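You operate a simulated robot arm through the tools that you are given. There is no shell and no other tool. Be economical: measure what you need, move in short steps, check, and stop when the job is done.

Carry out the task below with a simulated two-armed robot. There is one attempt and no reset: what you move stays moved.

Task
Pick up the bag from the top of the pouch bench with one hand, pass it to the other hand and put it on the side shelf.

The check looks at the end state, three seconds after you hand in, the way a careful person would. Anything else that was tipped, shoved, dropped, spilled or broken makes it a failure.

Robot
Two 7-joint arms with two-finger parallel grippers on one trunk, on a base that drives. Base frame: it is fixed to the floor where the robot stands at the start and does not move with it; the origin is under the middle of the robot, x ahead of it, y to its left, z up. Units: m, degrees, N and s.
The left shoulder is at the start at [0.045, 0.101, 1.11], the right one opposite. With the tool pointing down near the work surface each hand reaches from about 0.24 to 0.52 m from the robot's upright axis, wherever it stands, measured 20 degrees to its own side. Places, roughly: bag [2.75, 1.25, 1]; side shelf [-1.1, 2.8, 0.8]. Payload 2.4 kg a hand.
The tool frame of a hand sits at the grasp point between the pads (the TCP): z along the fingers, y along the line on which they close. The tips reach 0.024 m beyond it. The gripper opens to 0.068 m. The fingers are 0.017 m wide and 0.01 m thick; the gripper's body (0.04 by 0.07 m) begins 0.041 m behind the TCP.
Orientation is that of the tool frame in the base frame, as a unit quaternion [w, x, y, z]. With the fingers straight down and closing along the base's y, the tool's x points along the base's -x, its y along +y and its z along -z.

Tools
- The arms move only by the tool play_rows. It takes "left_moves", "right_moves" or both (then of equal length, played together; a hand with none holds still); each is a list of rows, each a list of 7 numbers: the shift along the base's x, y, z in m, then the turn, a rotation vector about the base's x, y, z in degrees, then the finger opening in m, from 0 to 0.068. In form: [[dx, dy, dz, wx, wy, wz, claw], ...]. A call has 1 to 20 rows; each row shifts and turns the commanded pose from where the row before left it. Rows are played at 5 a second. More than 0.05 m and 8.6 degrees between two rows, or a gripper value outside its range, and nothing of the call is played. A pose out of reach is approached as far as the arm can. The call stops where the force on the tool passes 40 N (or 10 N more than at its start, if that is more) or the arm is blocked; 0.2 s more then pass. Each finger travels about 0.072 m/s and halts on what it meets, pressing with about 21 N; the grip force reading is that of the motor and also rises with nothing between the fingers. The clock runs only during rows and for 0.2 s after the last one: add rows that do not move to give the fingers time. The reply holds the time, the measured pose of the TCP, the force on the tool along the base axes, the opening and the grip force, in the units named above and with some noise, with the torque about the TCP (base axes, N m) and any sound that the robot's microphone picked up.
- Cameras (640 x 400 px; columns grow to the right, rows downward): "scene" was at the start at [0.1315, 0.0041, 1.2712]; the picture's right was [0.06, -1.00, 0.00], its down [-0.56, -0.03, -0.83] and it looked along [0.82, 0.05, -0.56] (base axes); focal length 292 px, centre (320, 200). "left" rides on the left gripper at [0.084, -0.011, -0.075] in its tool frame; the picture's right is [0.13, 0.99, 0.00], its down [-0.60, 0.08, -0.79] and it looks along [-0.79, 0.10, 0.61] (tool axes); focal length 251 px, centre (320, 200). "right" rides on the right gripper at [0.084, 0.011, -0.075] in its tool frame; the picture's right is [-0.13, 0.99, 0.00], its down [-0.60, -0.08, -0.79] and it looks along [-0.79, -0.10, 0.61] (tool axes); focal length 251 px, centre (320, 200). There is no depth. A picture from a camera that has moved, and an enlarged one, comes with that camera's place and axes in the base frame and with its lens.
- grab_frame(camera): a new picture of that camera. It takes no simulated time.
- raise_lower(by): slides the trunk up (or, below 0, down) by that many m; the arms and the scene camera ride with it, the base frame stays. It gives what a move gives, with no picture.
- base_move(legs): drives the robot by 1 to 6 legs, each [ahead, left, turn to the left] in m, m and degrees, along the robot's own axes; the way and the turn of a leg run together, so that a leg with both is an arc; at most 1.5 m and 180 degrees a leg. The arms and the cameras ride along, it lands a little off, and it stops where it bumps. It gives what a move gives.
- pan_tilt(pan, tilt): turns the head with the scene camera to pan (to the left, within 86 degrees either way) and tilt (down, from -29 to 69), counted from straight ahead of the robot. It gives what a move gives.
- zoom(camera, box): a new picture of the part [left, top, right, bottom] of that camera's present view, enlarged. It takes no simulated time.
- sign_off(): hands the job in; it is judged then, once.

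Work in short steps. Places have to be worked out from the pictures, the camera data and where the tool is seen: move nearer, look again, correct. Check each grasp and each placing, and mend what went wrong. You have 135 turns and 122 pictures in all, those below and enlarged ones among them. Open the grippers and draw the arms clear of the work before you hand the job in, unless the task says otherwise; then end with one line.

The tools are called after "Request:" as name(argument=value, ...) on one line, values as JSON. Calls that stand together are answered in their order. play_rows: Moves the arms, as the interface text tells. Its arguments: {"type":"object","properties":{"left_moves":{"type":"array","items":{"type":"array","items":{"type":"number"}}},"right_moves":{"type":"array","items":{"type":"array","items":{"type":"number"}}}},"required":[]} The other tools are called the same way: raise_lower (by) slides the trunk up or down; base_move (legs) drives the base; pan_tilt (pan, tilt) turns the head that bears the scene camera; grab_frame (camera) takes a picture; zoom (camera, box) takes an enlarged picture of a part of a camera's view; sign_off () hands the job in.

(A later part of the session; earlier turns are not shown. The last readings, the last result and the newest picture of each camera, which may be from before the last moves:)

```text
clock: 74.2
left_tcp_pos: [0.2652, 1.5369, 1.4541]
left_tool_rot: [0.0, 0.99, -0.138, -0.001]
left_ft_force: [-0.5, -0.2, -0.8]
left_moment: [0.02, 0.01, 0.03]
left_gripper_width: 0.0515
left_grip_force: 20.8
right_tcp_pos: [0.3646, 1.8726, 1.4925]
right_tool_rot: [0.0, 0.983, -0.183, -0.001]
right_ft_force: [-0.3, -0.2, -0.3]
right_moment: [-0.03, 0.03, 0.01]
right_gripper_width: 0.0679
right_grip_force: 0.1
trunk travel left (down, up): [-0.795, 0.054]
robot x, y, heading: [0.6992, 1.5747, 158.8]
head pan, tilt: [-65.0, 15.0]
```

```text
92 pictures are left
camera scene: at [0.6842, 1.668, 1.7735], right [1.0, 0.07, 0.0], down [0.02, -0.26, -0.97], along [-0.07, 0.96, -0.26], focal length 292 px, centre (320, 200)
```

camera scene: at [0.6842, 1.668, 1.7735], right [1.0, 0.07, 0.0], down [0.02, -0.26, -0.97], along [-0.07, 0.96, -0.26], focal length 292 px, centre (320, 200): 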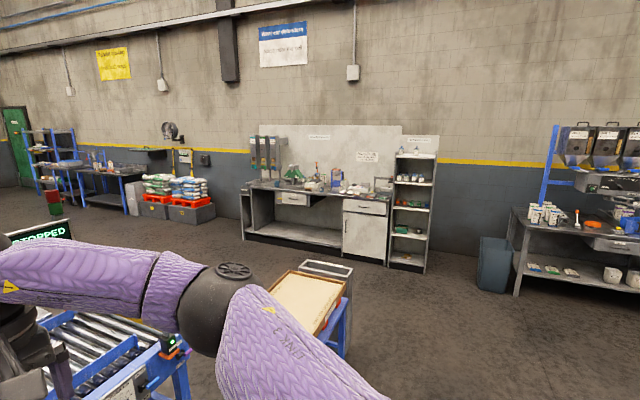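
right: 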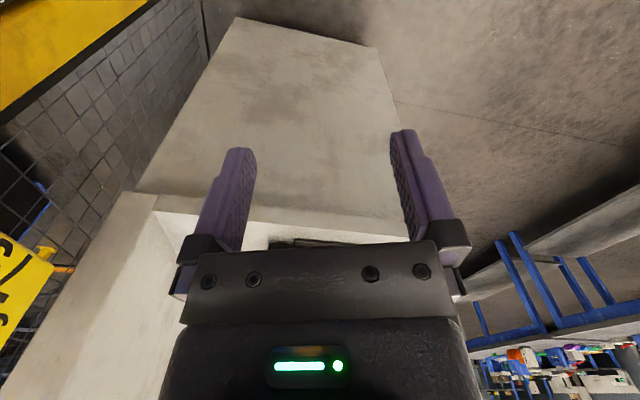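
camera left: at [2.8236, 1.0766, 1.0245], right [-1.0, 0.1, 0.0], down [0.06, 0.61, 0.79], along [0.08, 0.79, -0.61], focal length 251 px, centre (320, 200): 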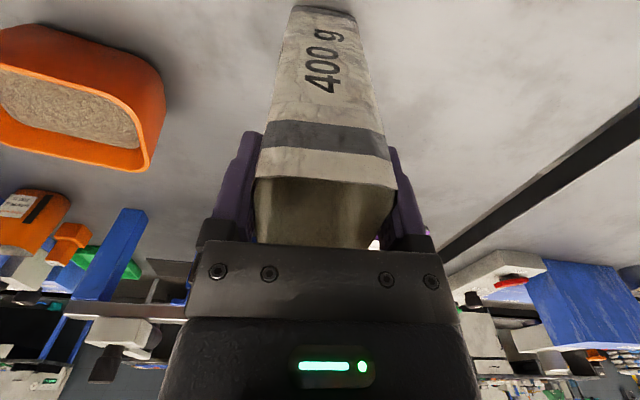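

The stand spans about x 0.15–0.75, y 2.9–3.55, with a ~0.9 m gap to the bench corner at (1.36,2.28). I drive through that gap with the arms kept high.

Request:
base_move(legs=[[0.15, -0.505, 0], [-0.14, -0.643, 0]])

Request:
pan_tilt(pan=-50, tilt=45)

Request:
grab_frame(camera="scene")

```text
clock: 75.6
left_tcp_pos: [0.2525, 1.6638, 1.4539]
left_tool_rot: [0.001, 0.984, -0.18, 0.0]
left_ft_force: [0.1, 0.0, 0.5]
left_moment: [-0.01, -0.05, -0.02]
left_gripper_width: 0.0513
left_grip_force: 20.7
right_tcp_pos: [0.3801, 1.9918, 1.491]
right_tool_rot: [0.001, 0.975, -0.223, 0.001]
right_ft_force: [-1.3, 0.2, -0.5]
right_moment: [-0.01, -0.02, 0.02]
right_gripper_width: 0.0682
right_grip_force: 0.0
trunk travel left (down, up): [-0.795, 0.054]
robot x, y, heading: [0.6969, 1.6566, 154.3]
head pan, tilt: [-65.0, 15.0]
stopped in leg 1: the robot was blocked; the commanded pose is now the measured one
```

```text
clock: 76.6
left_tcp_pos: [0.2545, 1.6606, 1.4543]
left_tool_rot: [0.001, 0.984, -0.18, -0.002]
left_ft_force: [0.7, -0.5, 0.8]
left_moment: [-0.04, -0.03, 0.03]
left_gripper_width: 0.0513
left_grip_force: 21.0
right_tcp_pos: [0.3827, 1.9875, 1.4932]
right_tool_rot: [0.0, 0.975, -0.224, 0.0]
right_ft_force: [0.0, 0.5, 0.2]
right_moment: [-0.01, 0.04, 0.0]
right_gripper_width: 0.0682
right_grip_force: 0.0
trunk travel left (down, up): [-0.795, 0.054]
robot x, y, heading: [0.6903, 1.6567, 154.2]
head pan, tilt: [-50.0, 45.0]
```

```text
91 pictures are left
camera scene: at [0.6624, 1.7419, 1.7268], right [0.97, 0.24, 0.0], down [0.17, -0.69, -0.71], along [-0.17, 0.69, -0.71], focal length 292 px, centre (320, 200)
```

scene: 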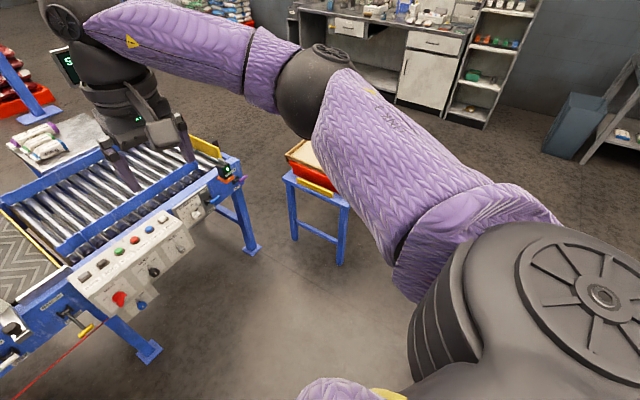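

Blocked after 8 cm: something on my right rear, probably the first bench. I look there.

Request:
pan_tilt(pan=-86, tilt=69)

Request:
grab_frame(camera="scene")

Request:
grab_frame(camera="right")

```text
clock: 77.6
left_tcp_pos: [0.2547, 1.6605, 1.4534]
left_tool_rot: [0.001, 0.984, -0.18, -0.002]
left_ft_force: [-0.6, 0.2, -0.7]
left_moment: [0.0, -0.04, -0.02]
left_gripper_width: 0.0514
left_grip_force: 21.2
right_tcp_pos: [0.383, 1.9872, 1.4929]
right_tool_rot: [0.0, 0.975, -0.224, 0.0]
right_ft_force: [0.0, 0.8, -0.2]
right_moment: [0.04, 0.01, 0.02]
right_gripper_width: 0.068
right_grip_force: 0.0
trunk travel left (down, up): [-0.795, 0.054]
robot x, y, heading: [0.694, 1.6571, 154.2]
head pan, tilt: [-85.9, 68.8]
```

```text
90 pictures are left
camera scene: at [0.7033, 1.7146, 1.698], right [0.93, -0.37, 0.0], down [-0.34, -0.87, -0.36], along [0.13, 0.34, -0.93], focal length 292 px, centre (320, 200)
```

scene: 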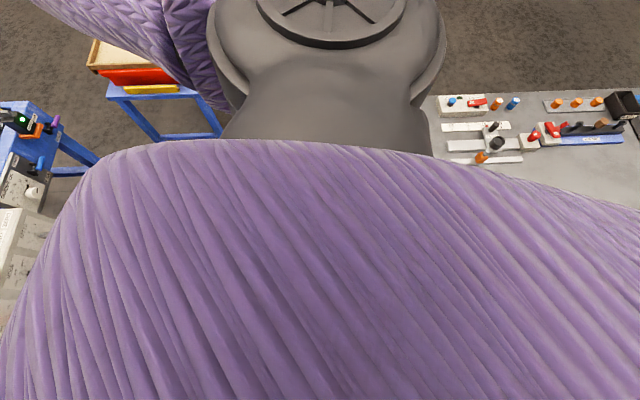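

```text
89 pictures are left
camera right: at [0.4547, 1.9406, 1.5685], right [-0.55, -0.84, 0.0], down [-0.51, 0.33, 0.79], along [-0.66, 0.43, -0.61], focal length 251 px, centre (320, 200)
```

right: 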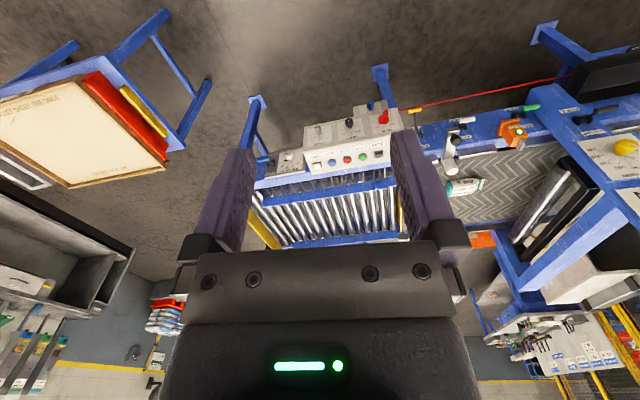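

My rear-right base corner touched the first bench's front edge. I pull away toward the west, then turn to face the gap to measure it properly.

Request:
base_move(legs=[[0.3, 0.05, 0], [0, 0, -95]])

Request:
pan_tilt(pan=0, tilt=40)

Request:
grab_frame(camera="scene")

```text
clock: 83.6
left_tcp_pos: [0.4306, 2.1807, 1.4536]
left_tool_rot: [-0.001, -0.544, 0.839, 0.002]
left_ft_force: [-0.3, -0.1, -0.3]
left_moment: [-0.01, 0.02, -0.01]
left_gripper_width: 0.051
left_grip_force: 21.2
right_tcp_pos: [0.7506, 2.034, 1.4931]
right_tool_rot: [0.0, -0.507, 0.862, 0.001]
right_ft_force: [0.0, 0.1, -0.1]
right_moment: [0.01, -0.03, 0.02]
right_gripper_width: 0.0679
right_grip_force: 0.0
trunk travel left (down, up): [-0.795, 0.054]
robot x, y, heading: [0.401, 1.7402, 61.0]
head pan, tilt: [-85.9, 68.8]
```

```text
clock: 85.2
left_tcp_pos: [0.43, 2.1823, 1.4531]
left_tool_rot: [0.0, -0.545, 0.838, 0.001]
left_ft_force: [-0.8, 0.2, 0.2]
left_moment: [-0.01, 0.04, -0.05]
left_gripper_width: 0.0512
left_grip_force: 20.3
right_tcp_pos: [0.7505, 2.0347, 1.492]
right_tool_rot: [0.0, -0.507, 0.862, -0.001]
right_ft_force: [0.0, -0.2, 1.1]
right_moment: [-0.02, 0.01, -0.04]
right_gripper_width: 0.0682
right_grip_force: 0.0
trunk travel left (down, up): [-0.795, 0.054]
robot x, y, heading: [0.4062, 1.7431, 60.7]
head pan, tilt: [0.0, 40.0]
```

```text
88 pictures are left
camera scene: at [0.4495, 1.8272, 1.734], right [0.87, -0.49, 0.0], down [-0.31, -0.56, -0.77], along [0.37, 0.67, -0.64], focal length 292 px, centre (320, 200)
```

scene: 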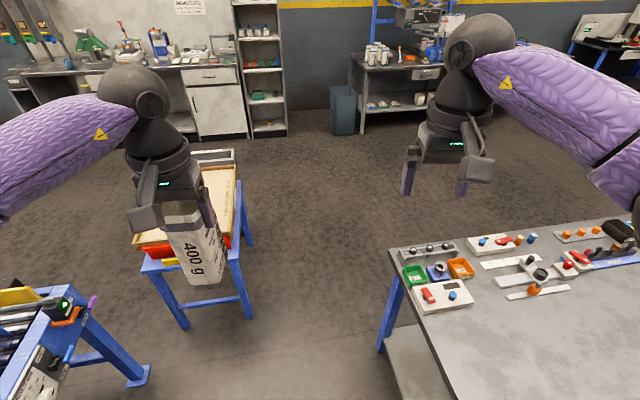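

Gap between stand leg (0.51,2.84) and bench corner (1.09,2.39) is about 0.74 m. I align heading to ~52°, shift left onto the gap's centreline, and check before going through.

Request:
base_move(legs=[[0, 0, -8.7], [0, 0.22, 0]])

Request:
grab_frame(camera="scene")

```text
clock: 87.5
left_tcp_pos: [0.3276, 2.304, 1.4529]
left_tool_rot: [0.0, -0.478, 0.879, 0.0]
left_ft_force: [-0.1, -0.2, 0.9]
left_moment: [-0.02, 0.02, -0.03]
left_gripper_width: 0.0513
left_grip_force: 21.6
right_tcp_pos: [0.6215, 2.1103, 1.4929]
right_tool_rot: [0.0, -0.438, 0.899, 0.0]
right_ft_force: [0.2, -0.3, -0.2]
right_moment: [0.0, -0.04, -0.01]
right_gripper_width: 0.0681
right_grip_force: 0.1
trunk travel left (down, up): [-0.795, 0.054]
robot x, y, heading: [0.2315, 1.8782, 52.2]
head pan, tilt: [0.0, 40.0]
```

```text
87 pictures are left
camera scene: at [0.2922, 1.9515, 1.7341], right [0.79, -0.62, 0.0], down [-0.4, -0.51, -0.77], along [0.47, 0.6, -0.64], focal length 292 px, centre (320, 200)
```

scene: 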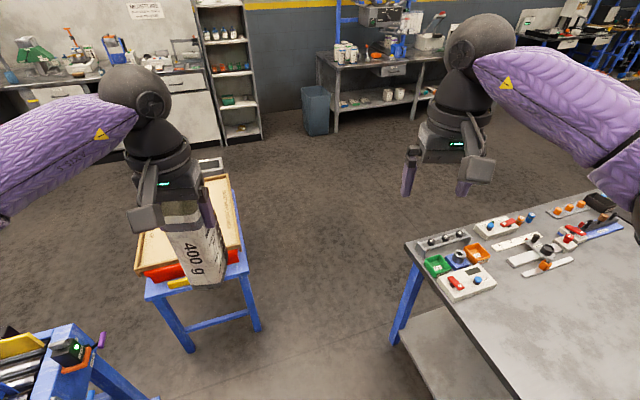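

Centred: 0.365 m clearance each side. I drive straight through.

Request:
base_move(legs=[[0.7, 0, 0]])

```text
clock: 91.3
left_tcp_pos: [0.7598, 2.8421, 1.4548]
left_tool_rot: [0.0, -0.473, 0.881, 0.001]
left_ft_force: [0.9, 0.7, -0.5]
left_moment: [-0.03, 0.03, 0.0]
left_gripper_width: 0.0512
left_grip_force: 20.5
right_tcp_pos: [1.051, 2.6426, 1.4921]
right_tool_rot: [0.0, -0.433, 0.901, -0.001]
right_ft_force: [-0.2, 0.3, 0.3]
right_moment: [-0.03, -0.01, 0.01]
right_gripper_width: 0.0677
right_grip_force: 0.0
trunk travel left (down, up): [-0.795, 0.054]
robot x, y, heading: [0.6626, 2.4173, 51.2]
head pan, tilt: [0.0, 40.0]
```

On track at the gap's mouth. I continue through.

Request:
base_move(legs=[[0.9, 0.015, 0]])

Request:
pan_tilt(pan=60, tilt=20)

Request:
grab_frame(camera="scene")

```text
clock: 96.0
left_tcp_pos: [1.2937, 3.5625, 1.4536]
left_tool_rot: [0.0, -0.483, 0.875, 0.001]
left_ft_force: [-0.1, -0.1, -1.1]
left_moment: [0.01, -0.03, 0.01]
left_gripper_width: 0.0513
left_grip_force: 21.0
right_tcp_pos: [1.5898, 3.3719, 1.4924]
right_tool_rot: [-0.001, -0.444, 0.896, -0.001]
right_ft_force: [-0.1, 0.2, 0.0]
right_moment: [0.01, 0.03, -0.02]
right_gripper_width: 0.0681
right_grip_force: 0.1
trunk travel left (down, up): [-0.795, 0.054]
robot x, y, heading: [1.2051, 3.1374, 52.4]
head pan, tilt: [0.0, 40.0]
```

```text
clock: 97.3
left_tcp_pos: [1.2937, 3.5638, 1.4532]
left_tool_rot: [0.0, -0.483, 0.876, 0.001]
left_ft_force: [-0.1, 0.6, -0.6]
left_moment: [0.02, -0.01, 0.01]
left_gripper_width: 0.0511
left_grip_force: 20.6
right_tcp_pos: [1.5889, 3.3718, 1.4931]
right_tool_rot: [0.0, -0.444, 0.896, 0.0]
right_ft_force: [0.3, 0.5, -0.3]
right_moment: [0.0, -0.01, -0.02]
right_gripper_width: 0.0681
right_grip_force: 0.1
trunk travel left (down, up): [-0.795, 0.054]
robot x, y, heading: [1.2056, 3.1352, 52.7]
head pan, tilt: [60.0, 20.0]
```

```text
86 pictures are left
camera scene: at [1.1749, 3.2285, 1.7655], right [0.92, 0.38, 0.0], down [0.13, -0.32, -0.94], along [-0.36, 0.87, -0.34], focal length 292 px, centre (320, 200)
```

scene: 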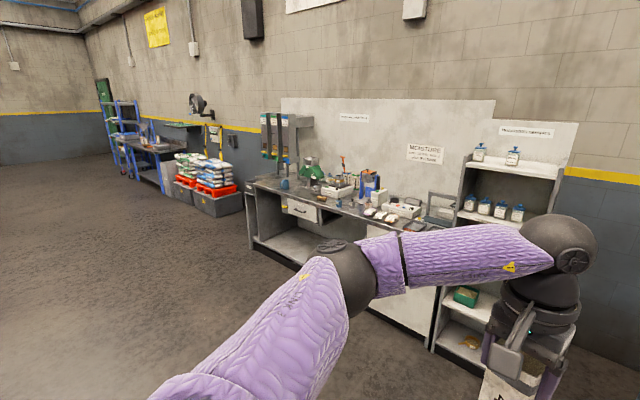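

I'm through the gap. I move further north, turn to the west, and look toward the shelf from its far side.

Request:
base_move(legs=[[0.45, 0.4, 0], [0, 0, 112]])

Request:
pan_tilt(pan=25, tilt=30)

Request:
grab_frame(camera="scene")

```text
clock: 105.3
left_tcp_pos: [0.7283, 3.6613, 1.4556]
left_tool_rot: [0.001, 0.995, -0.101, -0.002]
left_ft_force: [0.1, -0.4, 0.0]
left_moment: [-0.02, -0.03, 0.02]
left_gripper_width: 0.0512
left_grip_force: 20.9
right_tcp_pos: [0.8023, 4.0031, 1.4924]
right_tool_rot: [0.0, 0.989, -0.145, 0.0]
right_ft_force: [0.7, 0.0, -0.9]
right_moment: [0.0, -0.02, 0.0]
right_gripper_width: 0.0682
right_grip_force: 0.2
trunk travel left (down, up): [-0.795, 0.054]
robot x, y, heading: [1.1606, 3.7264, 162.9]
head pan, tilt: [60.0, 20.0]
```

```text
clock: 106.3
left_tcp_pos: [0.7269, 3.6606, 1.4536]
left_tool_rot: [0.001, 0.995, -0.101, 0.0]
left_ft_force: [0.5, -0.9, -0.1]
left_moment: [0.02, 0.04, 0.02]
left_gripper_width: 0.0514
left_grip_force: 20.6
right_tcp_pos: [0.8008, 4.0039, 1.4925]
right_tool_rot: [-0.001, 0.989, -0.146, -0.001]
right_ft_force: [0.0, 0.5, 0.2]
right_moment: [-0.04, -0.02, 0.03]
right_gripper_width: 0.0683
right_grip_force: 0.0
trunk travel left (down, up): [-0.795, 0.054]
robot x, y, heading: [1.16, 3.7292, 163.2]
head pan, tilt: [25.0, 30.0]
```

```text
85 pictures are left
camera scene: at [1.0593, 3.717, 1.7494], right [-0.14, 0.99, 0.0], down [0.49, 0.07, -0.87], along [-0.86, -0.12, -0.5], focal length 292 px, centre (320, 200)
```

scene: 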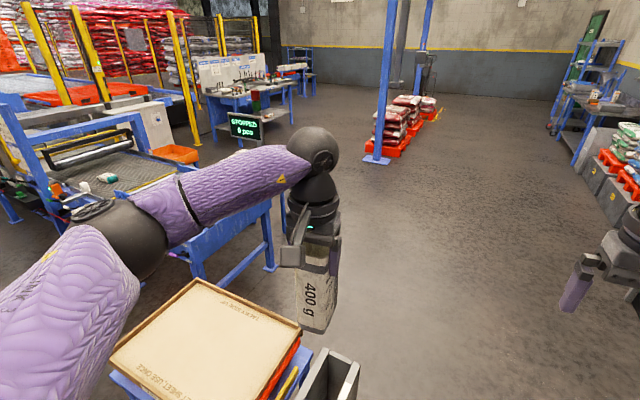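

A grey bin stands behind the stand (north edge ≈ y 3.8). I sidestep north, then drive west past it.

Request:
base_move(legs=[[0, -0.5, 12], [1.2, 0, 0], [0.8, 0, 0]])

Request:
pan_tilt(pan=75, tilt=35)

Request:
grab_frame(camera="scene")

```text
clock: 118.8
left_tcp_pos: [-1.1502, 4.235, 1.4548]
left_tool_rot: [0.001, 1.0, 0.005, 0.0]
left_ft_force: [-0.3, -0.5, -0.7]
left_moment: [-0.02, 0.02, -0.03]
left_gripper_width: 0.0512
left_grip_force: 20.9
right_tcp_pos: [-1.1491, 4.587, 1.4923]
right_tool_rot: [0.0, 0.999, -0.041, 0.0]
right_ft_force: [-0.5, 0.3, 0.7]
right_moment: [-0.01, 0.01, 0.01]
right_gripper_width: 0.0679
right_grip_force: 0.1
trunk travel left (down, up): [-0.795, 0.054]
robot x, y, heading: [-0.7386, 4.3909, 175.2]
head pan, tilt: [25.0, 30.0]
```

```text
clock: 120.0
left_tcp_pos: [-1.1518, 4.2338, 1.4536]
left_tool_rot: [0.001, 1.0, 0.005, 0.0]
left_ft_force: [0.6, 0.3, 0.7]
left_moment: [-0.01, -0.03, -0.02]
left_gripper_width: 0.0516
left_grip_force: 20.7
right_tcp_pos: [-1.1504, 4.5877, 1.4919]
right_tool_rot: [0.0, 0.999, -0.04, -0.001]
right_ft_force: [1.2, 0.9, 0.5]
right_moment: [0.03, -0.01, 0.0]
right_gripper_width: 0.0679
right_grip_force: 0.1
trunk travel left (down, up): [-0.795, 0.054]
robot x, y, heading: [-0.7419, 4.3908, 175.4]
head pan, tilt: [75.0, 35.0]
```

```text
84 pictures are left
camera scene: at [-0.7825, 4.3089, 1.7416], right [-0.94, 0.34, 0.0], down [0.19, 0.54, -0.82], along [-0.28, -0.77, -0.57], focal length 292 px, centre (320, 200)
```

scene: 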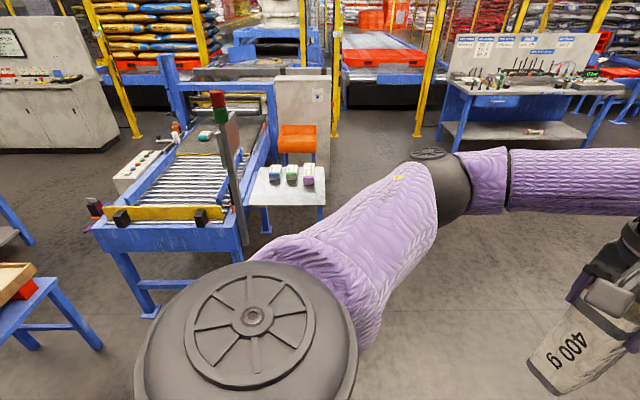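

Clear view: the shelf is an open-topped table with three pouches along its far half and free space on my side; the display pole stands to its left. I zoom for geometry.

Request:
zoom(camera="scene", box=[200, 130, 360, 250])

```text
3.33 times, centred on (280, 190) of scene
camera zoom: at [-0.7825, 4.3089, 1.7416], right [-0.94, 0.34, 0.0], down [0.19, 0.54, -0.82], along [-0.28, -0.77, -0.57], focal length 974 px, centre (453, 233)
```

zoom: 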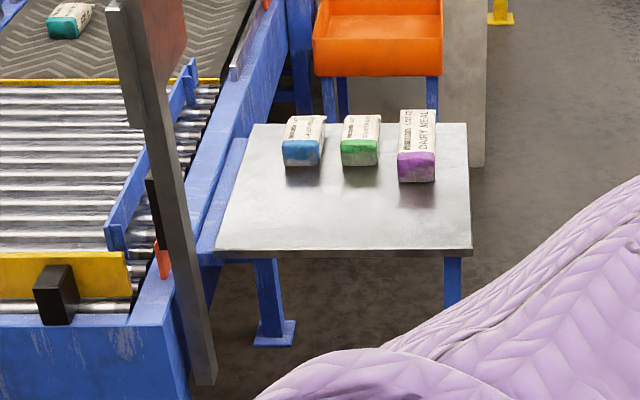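

The shelf's top is ≈0.78 high with its free spot near (-1.12, 2.89). Here I'm in open space, so I do the hand-over now: left hand swings the bag to the middle while the right hand turns to point forward and slightly down, staying clear.

Request:
play_rows(left_moves=[[-0.007, 0.017, 0, 0, 0, 2.5, 0.03], [-0.007, 0.017, 0, 0, 0, 2.5, 0.03], [-0.007, 0.017, 0, 0, 0, 2.5, 0.03], [-0.007, 0.017, 0, 0, 0, 2.5, 0.03], [-0.007, 0.017, 0, 0, 0, 2.5, 0.03], [-0.007, 0.017, 0, 0, 0, 2.5, 0.03], [-0.006, 0.016, 0, 0, 0, 2.5, 0.03], [-0.006, 0.016, 0, 0, 0, 2.5, 0.03]], right_moves=[[0.008, 0.004, -0.0165, 0.6, 7.475, 0, 0.068], [0.008, 0.004, -0.0165, 0.6, 7.475, 0, 0.068], [0.008, 0.004, -0.0165, 0.6, 7.475, 0, 0.068], [0.008, 0.004, -0.0165, 0.6, 7.475, 0, 0.068], [0.008, 0.004, -0.0165, 0.6, 7.475, 0, 0.068], [0.008, 0.004, -0.0165, 0.6, 7.475, 0, 0.068], [0.008, 0.004, -0.0165, 0.6, 7.475, 0, 0.068], [0.008, 0.004, -0.0165, 0.6, 7.475, 0, 0.068]])

Request:
pan_tilt(pan=0, tilt=30)

Request:
grab_frame(camera="scene")

Request:
grab_frame(camera="right")

```text
clock: 121.8
left_tcp_pos: [-1.2048, 4.3715, 1.4544]
left_tool_rot: [0.001, 0.984, 0.179, -0.002]
left_ft_force: [0.8, 1.0, 0.3]
left_moment: [-0.01, -0.01, -0.01]
left_gripper_width: 0.0512
left_grip_force: 21.2
right_tcp_pos: [-1.0972, 4.615, 1.3837]
right_tool_rot: [-0.016, 0.91, -0.037, -0.413]
right_ft_force: [0.4, 0.6, -1.3]
right_moment: [-0.03, -0.02, -0.02]
right_gripper_width: 0.0678
right_grip_force: 0.0
right hand out of reach, approached as far as the arm can: row 7, 8
trunk travel left (down, up): [-0.795, 0.054]
robot x, y, heading: [-0.7393, 4.3873, 175.4]
head pan, tilt: [75.0, 35.0]
```

```text
clock: 123.3
left_tcp_pos: [-1.2047, 4.3704, 1.4535]
left_tool_rot: [0.001, 0.984, 0.178, -0.001]
left_ft_force: [0.5, 0.0, 0.3]
left_moment: [-0.05, 0.03, -0.02]
left_gripper_width: 0.0514
left_grip_force: 21.1
right_tcp_pos: [-1.0979, 4.6142, 1.3842]
right_tool_rot: [-0.017, 0.91, -0.036, -0.412]
right_ft_force: [-1.4, -0.4, -0.5]
right_moment: [-0.05, 0.01, -0.01]
right_gripper_width: 0.0678
right_grip_force: 0.0
trunk travel left (down, up): [-0.795, 0.054]
robot x, y, heading: [-0.7414, 4.391, 175.5]
head pan, tilt: [0.0, 30.0]
```

```text
82 pictures are left
camera scene: at [-0.843, 4.3992, 1.7494], right [0.08, 1.0, 0.0], down [0.5, -0.04, -0.87], along [-0.86, 0.07, -0.5], focal length 292 px, centre (320, 200)
```

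scene: 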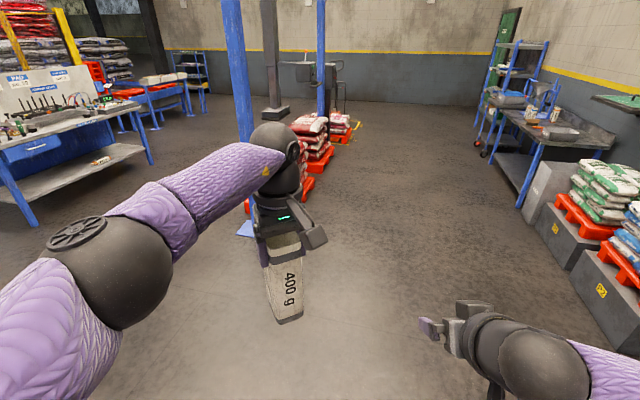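

```text
81 pictures are left
camera right: at [-0.9866, 4.5931, 1.3716], right [-0.16, -0.98, 0.1], down [0.2, 0.06, 0.98], along [-0.97, 0.18, 0.19], focal length 251 px, centre (320, 200)
```

right: 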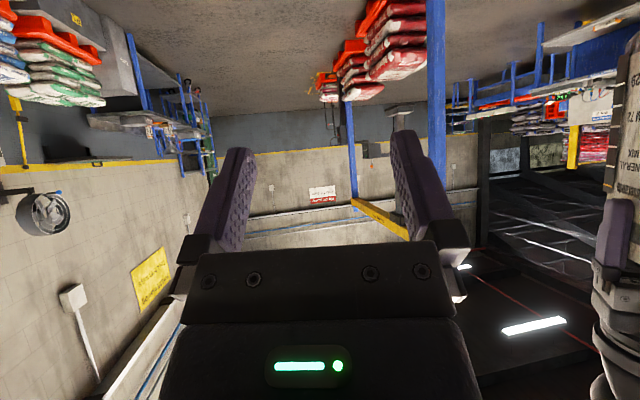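

The right hand stopped at ~41° below horizontal, being too close in. I extend the bag 9 cm further forward and bring the right hand up behind it with a 25° yaw and more pitch, still 13 cm short of the bag.

Request:
play_rows(left_moves=[[-0.018, 0.0016, 0, 0, 0, 0, 0.03], [-0.018, 0.0016, 0, 0, 0, 0, 0.03], [-0.018, 0.0016, 0, 0, 0, 0, 0.03], [-0.018, 0.0016, 0, 0, 0, 0, 0.03], [-0.018, 0.0016, 0, 0, 0, 0, 0.03], [0, 0, 0, 0, 0, 0, 0.03]], right_moves=[[-0.028, -0.03, -0.007, 0, 0, 8.3, 0.068], [-0.028, -0.03, -0.007, 0, 0, 8.3, 0.068], [-0.028, -0.03, -0.007, 0, 0, 8.3, 0.068], [0, -0.03, 0, -1.93, 5.15, 0, 0.068], [0, -0.03, 0, -1.93, 5.15, 0, 0.068], [0, 0, 0, 0, 0, 0, 0.068]])

Request:
grab_frame(camera="scene")

Request:
grab_frame(camera="right")

```text
clock: 124.7
left_tcp_pos: [-1.2169, 4.3664, 1.4533]
left_tool_rot: [0.001, 0.984, 0.178, 0.0]
left_ft_force: [-0.5, 0.1, -0.7]
left_moment: [-0.04, -0.02, 0.03]
left_gripper_width: 0.0514
left_grip_force: 21.4
left hand out of reach, approached as far as the arm can: row 1, 2, 3, 4, 5
right_tcp_pos: [-1.1812, 4.4576, 1.3697]
right_tool_rot: [0.093, 0.852, 0.166, -0.488]
right_ft_force: [0.1, -0.1, 0.1]
right_moment: [0.01, 0.0, 0.0]
right_gripper_width: 0.0677
right_grip_force: 0.0
right hand out of reach, approached as far as the arm can: row 5
trunk travel left (down, up): [-0.795, 0.054]
robot x, y, heading: [-0.7397, 4.3912, 175.6]
head pan, tilt: [0.0, 30.0]
```

```text
80 pictures are left
camera scene: at [-0.843, 4.4, 1.7494], right [0.08, 1.0, 0.0], down [0.5, -0.04, -0.87], along [-0.86, 0.07, -0.5], focal length 292 px, centre (320, 200)
```

scene: 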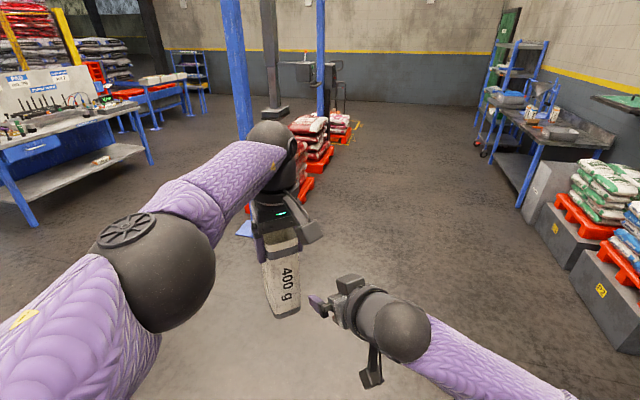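

```text
79 pictures are left
camera right: at [-1.0771, 4.4868, 1.336], right [0.31, -0.94, 0.11], down [0.32, 0.21, 0.92], along [-0.89, -0.25, 0.37], focal length 251 px, centre (320, 200)
```

right: 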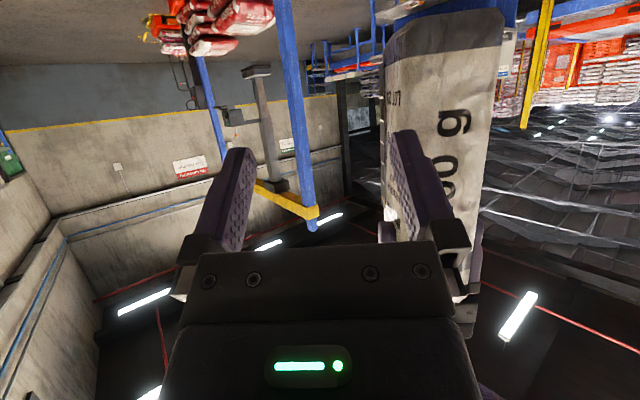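

Right hand points properly (30° down, level jaw) but sits 7 cm to the right of the bag's axis. I back it 5 cm, then shift it left behind the bag.

Request:
play_rows(right_moves=[[0.0235, 0.009, -0.003, 0, 0, 0, 0.068], [0.0235, 0.009, -0.003, 0, 0, 0, 0.068], [0.0085, -0.0228, 0, 0, 0, 0, 0.068], [0.0085, -0.0228, 0, 0, 0, 0, 0.068], [0.0085, -0.0228, 0, 0, 0, 0, 0.068], [0, 0, 0, 0, 0, 0, 0.068]])

Request:
grab_frame(camera="right")

Request:
grab_frame(camera="scene")

```text
clock: 126.1
left_tcp_pos: [-1.2165, 4.3647, 1.4519]
left_tool_rot: [0.001, 0.984, 0.178, -0.001]
left_ft_force: [-0.8, -0.8, -0.6]
left_moment: [0.0, 0.01, 0.0]
left_gripper_width: 0.0513
left_grip_force: 20.5
right_tcp_pos: [-1.1395, 4.4865, 1.355]
right_tool_rot: [0.089, 0.854, 0.153, -0.49]
right_ft_force: [-0.5, 0.4, -1.0]
right_moment: [0.02, 0.04, 0.02]
right_gripper_width: 0.068
right_grip_force: 0.1
right hand out of reach, approached as far as the arm can: row 1, 3, 4, 5
trunk travel left (down, up): [-0.795, 0.054]
robot x, y, heading: [-0.7381, 4.3931, 175.7]
head pan, tilt: [0.0, 30.0]
```

```text
78 pictures are left
camera right: at [-1.0338, 4.5136, 1.321], right [0.28, -0.95, 0.11], down [0.33, 0.21, 0.92], along [-0.9, -0.22, 0.37], focal length 251 px, centre (320, 200)
```

right: 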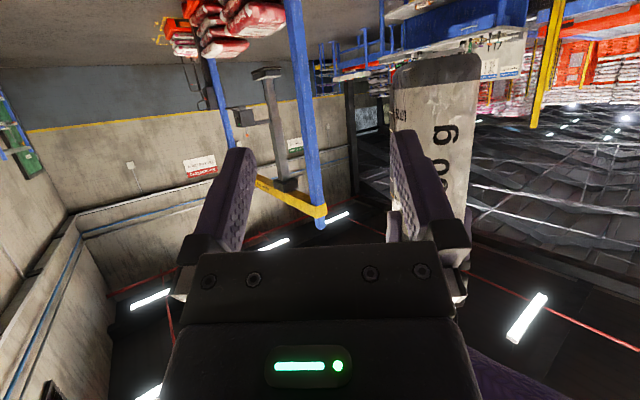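

```text
77 pictures are left
camera scene: at [-0.843, 4.3993, 1.7494], right [0.08, 1.0, 0.0], down [0.5, -0.04, -0.87], along [-0.86, 0.07, -0.5], focal length 292 px, centre (320, 200)
```

scene: 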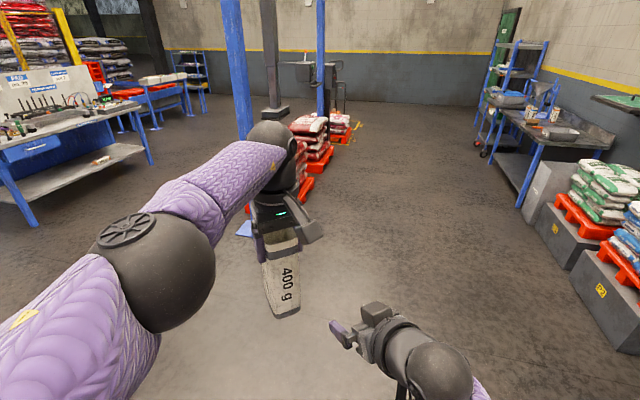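

The right wrist is cramped near the torso. I turn both the bag and the right hand 35° further left so the right hand approaches more from the side, which suits its reach.

Request:
play_rows(left_moves=[[0, 0, 0, 0, 0, 7, 0.03], [0, 0, 0, 0, 0, 7, 0.03], [0, 0, 0, 0, 0, 7, 0.03], [0, 0, 0, 0, 0, 7, 0.03], [0, 0, 0, 0, 0, 7, 0.03], [0, 0, 0, 0, 0, 0, 0.03]], right_moves=[[-0.002, 0.006, 0.0015, 0, 0, 7, 0.068], [-0.002, 0.006, 0.0015, 0, 0, 7, 0.068], [-0.002, 0.0, 0.0015, 0, 0, 7, 0.068], [-0.002, -0.005, 0.0015, 0, 0, 7, 0.068], [-0.002, -0.005, 0.0015, 0, 0, 7, 0.068], [0, 0, 0, 0, 0, 0, 0.068]])

Request:
grab_frame(camera="right")

Request:
grab_frame(camera="scene")

```text
clock: 127.5
left_tcp_pos: [-1.2164, 4.3662, 1.4532]
left_tool_rot: [0.001, 0.885, 0.466, -0.001]
left_ft_force: [-0.1, 0.5, 0.6]
left_moment: [0.02, 0.02, -0.01]
left_gripper_width: 0.0511
left_grip_force: 20.5
right_tcp_pos: [-1.1406, 4.4669, 1.3594]
right_tool_rot: [0.242, 0.773, 0.38, -0.446]
right_ft_force: [-0.3, 1.0, 0.4]
right_moment: [0.0, 0.02, 0.02]
right_gripper_width: 0.0681
right_grip_force: 0.0
right hand out of reach, approached as far as the arm can: row 4, 5
trunk travel left (down, up): [-0.795, 0.054]
robot x, y, heading: [-0.7388, 4.3897, 175.4]
head pan, tilt: [0.0, 30.0]
```

```text
76 pictures are left
camera right: at [-1.0667, 4.5458, 1.3235], right [0.76, -0.64, 0.15], down [0.15, 0.39, 0.91], along [-0.64, -0.67, 0.39], focal length 251 px, centre (320, 200)
```

right: 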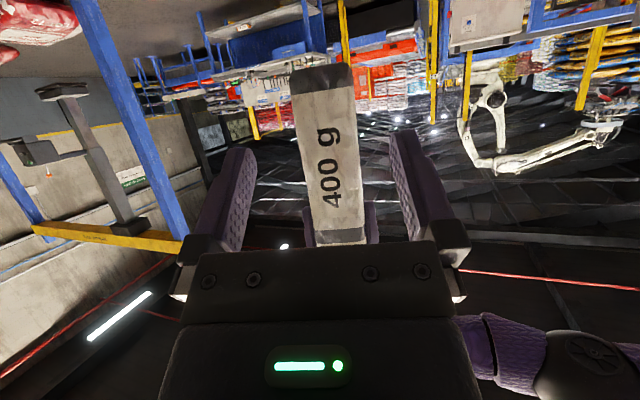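

```text
75 pictures are left
camera scene: at [-0.8424, 4.4005, 1.7494], right [0.08, 1.0, 0.0], down [0.5, -0.04, -0.87], along [-0.86, 0.07, -0.5], focal length 292 px, centre (320, 200)
```

scene: 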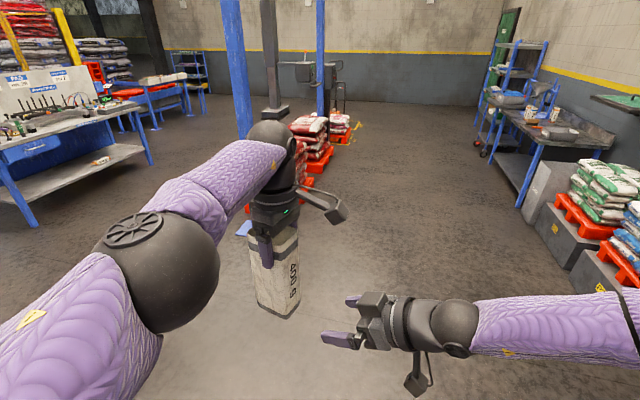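

Now the right hand is lined up with the bag (1° off, 5 mm lateral), 12.6 cm away. I advance 9 cm, then check.

Request:
play_rows(right_moves=[[-0.0145, -0.0185, 0.001, 0, 0, 0, 0.068], [-0.0145, -0.0185, 0.001, 0, 0, 0, 0.068], [-0.0135, -0.0185, 0.001, 0, 0, 0, 0.068], [-0.0125, -0.0185, 0.001, 0, 0, 0, 0.068], [0, 0, 0, 0, 0, 0, 0.068]])

Request:
grab_frame(camera="right")

Request:
grab_frame(camera="scene")

```text
clock: 128.7
left_tcp_pos: [-1.2158, 4.3649, 1.4525]
left_tool_rot: [0.001, 0.885, 0.466, 0.0]
left_ft_force: [0.8, 0.0, -0.1]
left_moment: [0.0, 0.0, -0.03]
left_gripper_width: 0.0512
left_grip_force: 21.0
right_tcp_pos: [-1.1985, 4.3925, 1.3624]
right_tool_rot: [0.232, 0.768, 0.402, -0.441]
right_ft_force: [0.9, 0.0, -0.3]
right_moment: [0.02, -0.04, 0.03]
right_gripper_width: 0.0679
right_grip_force: 0.0
trunk travel left (down, up): [-0.795, 0.054]
robot x, y, heading: [-0.7422, 4.3928, 175.5]
head pan, tilt: [0.0, 30.0]
```

```text
74 pictures are left
camera right: at [-1.1278, 4.4724, 1.3289], right [0.78, -0.62, 0.11], down [0.15, 0.36, 0.92], along [-0.61, -0.7, 0.37], focal length 251 px, centre (320, 200)
```

right: 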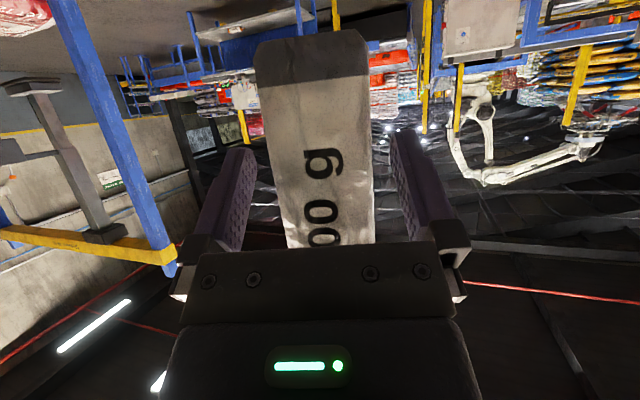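

```text
73 pictures are left
camera scene: at [-0.8429, 4.3998, 1.7494], right [0.08, 1.0, 0.0], down [0.5, -0.04, -0.87], along [-0.86, 0.07, -0.5], focal length 292 px, centre (320, 200)
```

scene: 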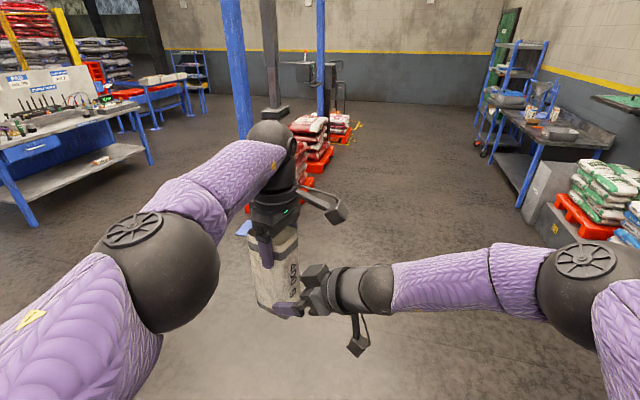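

The bag sits between the right fingers, 3 cm short of centre. I advance 2 cm and close.

Request:
play_rows(right_moves=[[-0.006, -0.008, 0, 0, 0, 0, 0.068], [-0.005, -0.008, 0, 0, 0, 0, 0.068], [0, 0, 0, 0, 0, 0, 0.055], [0, 0, 0, 0, 0, 0, 0.04], [0, 0, 0, 0, 0, 0, 0.03], [0, 0, 0, 0, 0, 0, 0.03], [0, 0, 0, 0, 0, 0, 0.03]])

Request:
grab_frame(camera="right")

Request:
grab_frame(camera="scene")

```text
clock: 130.3
left_tcp_pos: [-1.2166, 4.3644, 1.4531]
left_tool_rot: [0.001, 0.885, 0.466, 0.0]
left_ft_force: [7.0, -1.2, 2.9]
left_moment: [-0.02, -0.42, -0.08]
left_gripper_width: 0.0514
left_grip_force: 20.7
right_tcp_pos: [-1.2095, 4.3745, 1.3617]
right_tool_rot: [0.231, 0.768, 0.402, -0.441]
right_ft_force: [-7.8, 1.9, -3.2]
right_moment: [-0.04, -0.33, 0.03]
right_gripper_width: 0.0509
right_grip_force: 21.2
trunk travel left (down, up): [-0.795, 0.054]
robot x, y, heading: [-0.7411, 4.3912, 175.7]
head pan, tilt: [0.0, 30.0]
```

```text
72 pictures are left
camera right: at [-1.1386, 4.4562, 1.3287], right [0.78, -0.62, 0.11], down [0.15, 0.36, 0.92], along [-0.61, -0.7, 0.37], focal length 251 px, centre (320, 200)
```

right: 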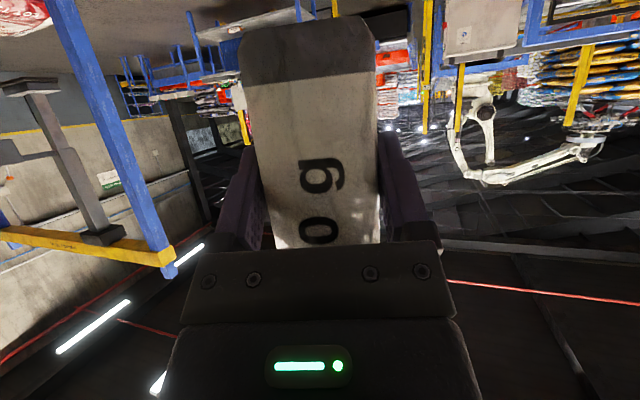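

```text
71 pictures are left
camera scene: at [-0.8431, 4.3991, 1.7494], right [0.08, 1.0, 0.0], down [0.5, -0.04, -0.87], along [-0.86, 0.07, -0.5], focal length 292 px, centre (320, 200)
```

scene: 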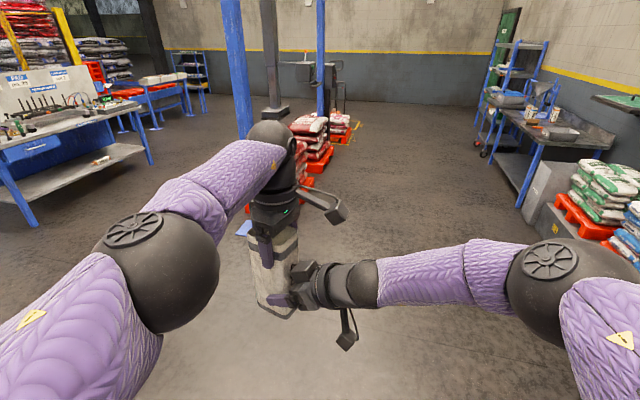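

Both hands hold the bag. I open the left hand fully, then lift it straight up off the bag.

Request:
play_rows(left_moves=[[0, 0, 0, 0, 0, 0, 0.06], [0, 0, 0, 0, 0, 0, 0.068], [0, 0, 0, 0, 0, 0, 0.068]])

Request:
play_rows(left_moves=[[0, 0, 0.02, 0, 0, 0, 0.068], [0, 0, 0.025, 0, 0, 0, 0.068], [0, 0, 0.03, 0, 0, 0, 0.068], [0, 0, 0.03, 0, 0, 0, 0.068], [0, 0, 0, 0, 0, 0, 0.068]])

Request:
grab_frame(camera="scene")

Request:
grab_frame(camera="left")

```text
clock: 131.1
left_tcp_pos: [-1.2172, 4.365, 1.453]
left_tool_rot: [0.002, 0.885, 0.466, 0.0]
left_ft_force: [0.3, -0.2, 0.1]
left_moment: [0.01, 0.06, 0.02]
left_gripper_width: 0.0681
left_grip_force: 0.0
right_tcp_pos: [-1.2083, 4.3755, 1.3624]
right_tool_rot: [0.232, 0.768, 0.403, -0.441]
right_ft_force: [-0.3, 0.9, -0.5]
right_moment: [0.0, 0.01, -0.02]
right_gripper_width: 0.0514
right_grip_force: 21.1
trunk travel left (down, up): [-0.795, 0.054]
robot x, y, heading: [-0.742, 4.3912, 175.3]
head pan, tilt: [0.0, 30.0]
```

```text
clock: 132.3
left_tcp_pos: [-1.1954, 4.3595, 1.5595]
left_tool_rot: [0.001, 0.885, 0.465, 0.0]
left_ft_force: [0.1, 0.1, -0.2]
left_moment: [0.0, 0.0, -0.01]
left_gripper_width: 0.0678
left_grip_force: 0.0
left hand out of reach, approached as far as the arm can: row 2, 3, 4
right_tcp_pos: [-1.209, 4.3752, 1.3617]
right_tool_rot: [0.231, 0.769, 0.402, -0.44]
right_ft_force: [0.3, 0.2, -0.1]
right_moment: [-0.02, -0.02, 0.01]
right_gripper_width: 0.0514
right_grip_force: 21.1
trunk travel left (down, up): [-0.795, 0.054]
robot x, y, heading: [-0.742, 4.3903, 175.4]
head pan, tilt: [0.0, 30.0]
```

```text
70 pictures are left
camera scene: at [-0.8436, 4.399, 1.7494], right [0.08, 1.0, 0.0], down [0.5, -0.04, -0.87], along [-0.86, 0.07, -0.5], focal length 292 px, centre (320, 200)
```

scene: 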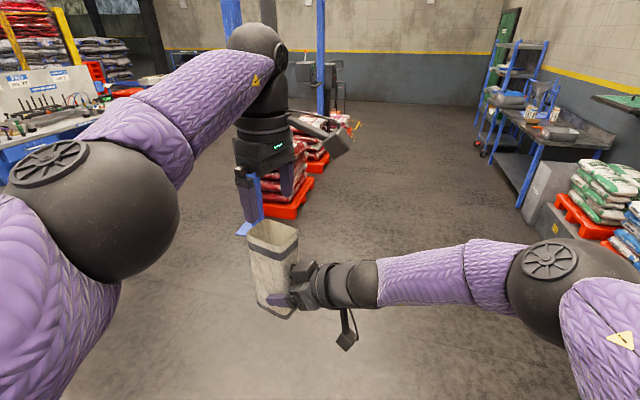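

```text
69 pictures are left
camera left: at [-1.1573, 4.4346, 1.6338], right [0.89, -0.45, 0.0], down [-0.28, -0.54, 0.79], along [-0.36, -0.71, -0.61], focal length 251 px, centre (320, 200)
```

left: 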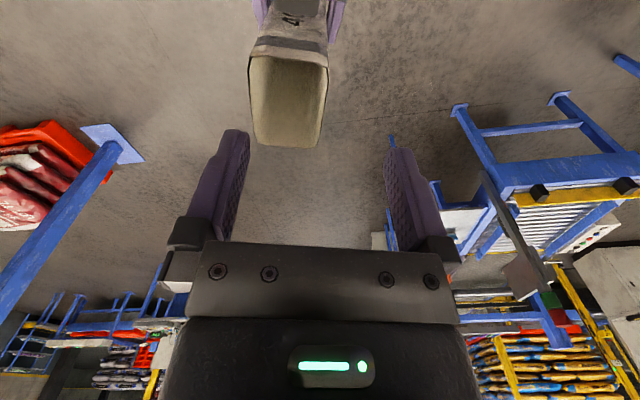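

Hand-over done: the right hand holds the bag upright, with the left clear. I move the left hand away to the left and back toward the body.

Request:
play_rows(left_moves=[[-0.0036, -0.045, 0, 0, 0, 0, 0.068], [-0.0036, -0.045, 0, 0, 0, 0, 0.068], [-0.0036, -0.045, 0, 0, 0, 0, 0.068], [-0.0036, -0.045, 0, 0, 0, 0, 0.068], [0.0424, -0.0034, 0, 0, 0, -6, 0.068], [0.0424, -0.0034, 0, 0, 0, -6, 0.068], [0.0424, -0.0034, 0, 0, 0, -6, 0.068], [0.0424, -0.0034, 0, 0, 0, -6, 0.068], [0, 0, 0, 0, 0, 0, 0.068]])

Request:
grab_frame(camera="scene")

```text
clock: 134.3
left_tcp_pos: [-1.0388, 4.1669, 1.5587]
left_tool_rot: [0.001, 0.963, 0.271, 0.0]
left_ft_force: [-0.3, -0.1, 0.6]
left_moment: [0.01, -0.06, -0.04]
left_gripper_width: 0.0682
left_grip_force: 0.0
right_tcp_pos: [-1.2103, 4.3747, 1.3616]
right_tool_rot: [0.231, 0.769, 0.403, -0.44]
right_ft_force: [-0.3, -0.1, 0.7]
right_moment: [-0.04, 0.02, -0.01]
right_gripper_width: 0.051
right_grip_force: 20.8
trunk travel left (down, up): [-0.795, 0.054]
robot x, y, heading: [-0.7423, 4.392, 175.6]
head pan, tilt: [0.0, 30.0]
```

```text
68 pictures are left
camera scene: at [-0.8442, 4.3993, 1.7493], right [0.08, 1.0, 0.0], down [0.5, -0.04, -0.87], along [-0.86, 0.07, -0.5], focal length 292 px, centre (320, 200)
```

scene: 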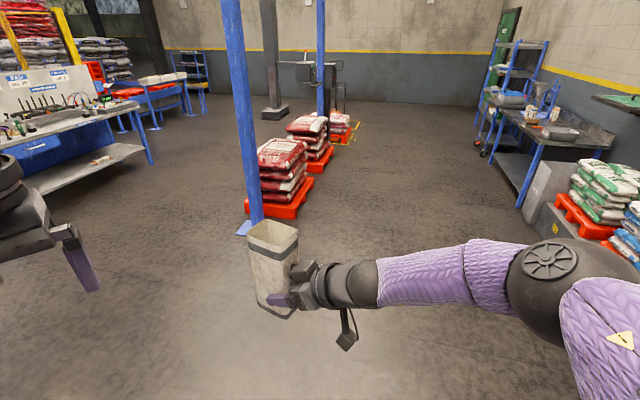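

I turn to face the shelf (heading −90°) and drive to about 0.5 m short of the placing stance.

Request:
base_move(legs=[[0, 0, 94.4], [0.5, -0.39, 0]])

Request:
pan_tilt(pan=0, tilt=45)

Request:
grab_frame(camera="scene")

```text
clock: 141.9
left_tcp_pos: [-0.8544, 3.6177, 1.5605]
left_tool_rot: [0.002, 0.434, 0.901, 0.001]
left_ft_force: [0.2, -0.7, 0.6]
left_moment: [-0.06, 0.03, -0.04]
left_gripper_width: 0.0678
left_grip_force: 0.1
right_tcp_pos: [-1.0395, 3.4231, 1.3624]
right_tool_rot: [0.484, 0.207, 0.842, -0.118]
right_ft_force: [0.2, 0.2, -0.8]
right_moment: [0.02, 0.01, 0.0]
right_gripper_width: 0.0512
right_grip_force: 21.3
trunk travel left (down, up): [-0.795, 0.054]
robot x, y, heading: [-1.1134, 3.8856, -87.7]
head pan, tilt: [0.0, 30.0]
```

```text
clock: 142.6
left_tcp_pos: [-0.8538, 3.6181, 1.5586]
left_tool_rot: [0.001, 0.434, 0.901, 0.0]
left_ft_force: [0.3, -1.2, -1.2]
left_moment: [0.01, 0.01, -0.02]
left_gripper_width: 0.0681
left_grip_force: 0.0
right_tcp_pos: [-1.0385, 3.4215, 1.3642]
right_tool_rot: [0.483, 0.208, 0.842, -0.119]
right_ft_force: [0.1, -0.3, 0.9]
right_moment: [0.0, 0.01, 0.02]
right_gripper_width: 0.0509
right_grip_force: 21.3
trunk travel left (down, up): [-0.795, 0.054]
robot x, y, heading: [-1.1134, 3.8835, -87.6]
head pan, tilt: [0.0, 45.0]
```

```text
67 pictures are left
camera scene: at [-1.1098, 3.7927, 1.7269], right [-1.0, -0.04, 0.0], down [-0.03, 0.71, -0.71], along [0.03, -0.71, -0.71], focal length 292 px, centre (320, 200)
```

scene: 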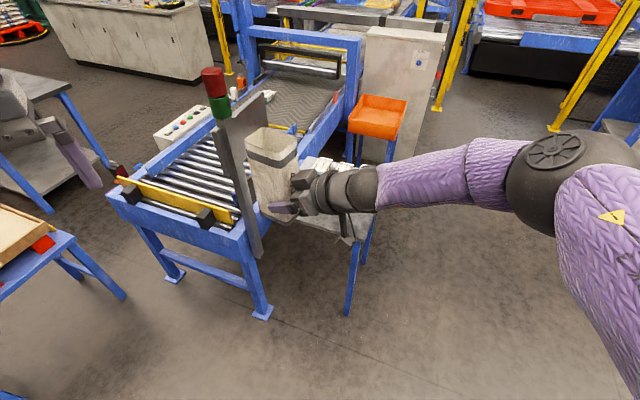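

The display pole stands at about (-0.80, 3.03), so I keep the left side away from it: draw the left hand in, take a heading of −75°, sidestep right, then advance most of the way.

Request:
play_rows(left_moves=[[-0.03, 0.009, 0, 0, 0, 0, 0.068], [-0.03, 0.009, 0, 0, 0, 0, 0.068], [0, 0, 0, 0, 0, 0, 0.068]])

Request:
base_move(legs=[[0, 0, 12.6], [0, -0.32, 0], [0.34, 0, 0]])

Request:
pan_tilt(pan=0, tilt=55)

Request:
grab_frame(camera="scene")

Request:
grab_frame(camera="left")

```text
clock: 143.4
left_tcp_pos: [-0.9154, 3.6377, 1.5599]
left_tool_rot: [0.001, 0.434, 0.901, -0.001]
left_ft_force: [-1.4, 0.1, 0.3]
left_moment: [0.01, 0.0, 0.01]
left_gripper_width: 0.0681
left_grip_force: 0.1
right_tcp_pos: [-1.0381, 3.4234, 1.3627]
right_tool_rot: [0.483, 0.208, 0.842, -0.119]
right_ft_force: [-0.3, -0.4, -0.1]
right_moment: [0.0, -0.01, -0.01]
right_gripper_width: 0.0511
right_grip_force: 21.2
trunk travel left (down, up): [-0.795, 0.054]
robot x, y, heading: [-1.1106, 3.8886, -87.6]
head pan, tilt: [0.0, 45.0]
```

```text
clock: 148.2
left_tcp_pos: [-1.0828, 3.2716, 1.5589]
left_tool_rot: [0.001, 0.328, 0.945, 0.001]
left_ft_force: [-0.3, -0.4, 0.3]
left_moment: [0.0, -0.01, -0.01]
left_gripper_width: 0.068
left_grip_force: 0.1
right_tcp_pos: [-1.1539, 3.0361, 1.3629]
right_tool_rot: [0.494, 0.11, 0.86, -0.063]
right_ft_force: [0.8, -0.8, 0.0]
right_moment: [-0.02, -0.02, -0.01]
right_gripper_width: 0.0512
right_grip_force: 20.4
trunk travel left (down, up): [-0.795, 0.054]
robot x, y, heading: [-1.3353, 3.4728, -74.4]
head pan, tilt: [0.0, 45.0]
```

```text
clock: 148.9
left_tcp_pos: [-1.0835, 3.2723, 1.5586]
left_tool_rot: [0.002, 0.327, 0.945, -0.001]
left_ft_force: [-0.1, 0.5, 0.6]
left_moment: [0.01, 0.03, -0.01]
left_gripper_width: 0.068
left_grip_force: 0.1
right_tcp_pos: [-1.1542, 3.0361, 1.3629]
right_tool_rot: [0.494, 0.109, 0.86, -0.062]
right_ft_force: [-0.3, 0.6, 0.0]
right_moment: [-0.03, 0.0, 0.0]
right_gripper_width: 0.0513
right_grip_force: 21.1
trunk travel left (down, up): [-0.795, 0.054]
robot x, y, heading: [-1.3301, 3.4664, -74.3]
head pan, tilt: [0.0, 55.0]
```

```text
66 pictures are left
camera scene: at [-1.3095, 3.3892, 1.7134], right [-0.96, -0.27, 0.0], down [-0.22, 0.79, -0.57], along [0.15, -0.55, -0.82], focal length 292 px, centre (320, 200)
```

scene: 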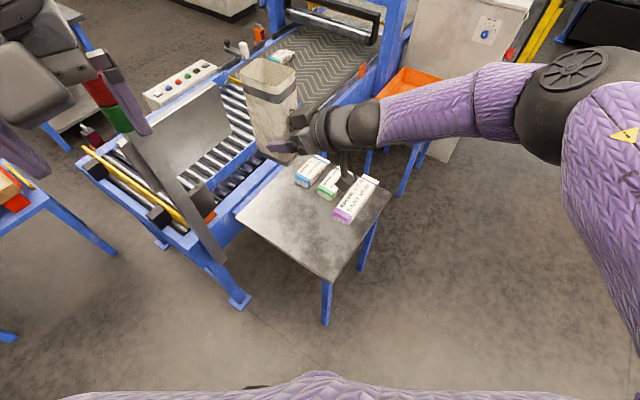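

```text
65 pictures are left
camera left: at [-1.1565, 3.3153, 1.6344], right [0.51, 0.86, 0.0], down [0.52, -0.31, 0.79], along [0.68, -0.41, -0.61], focal length 251 px, centre (320, 200)
```

left: 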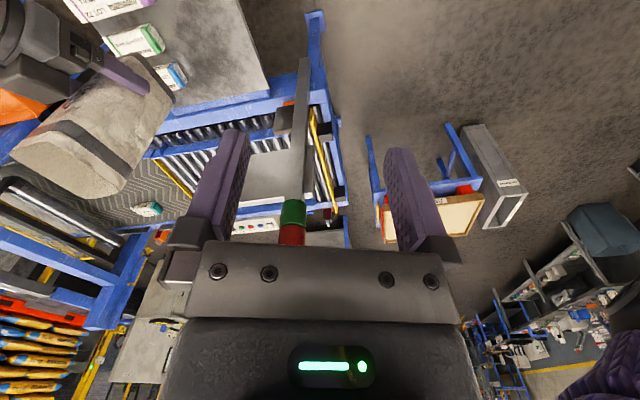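

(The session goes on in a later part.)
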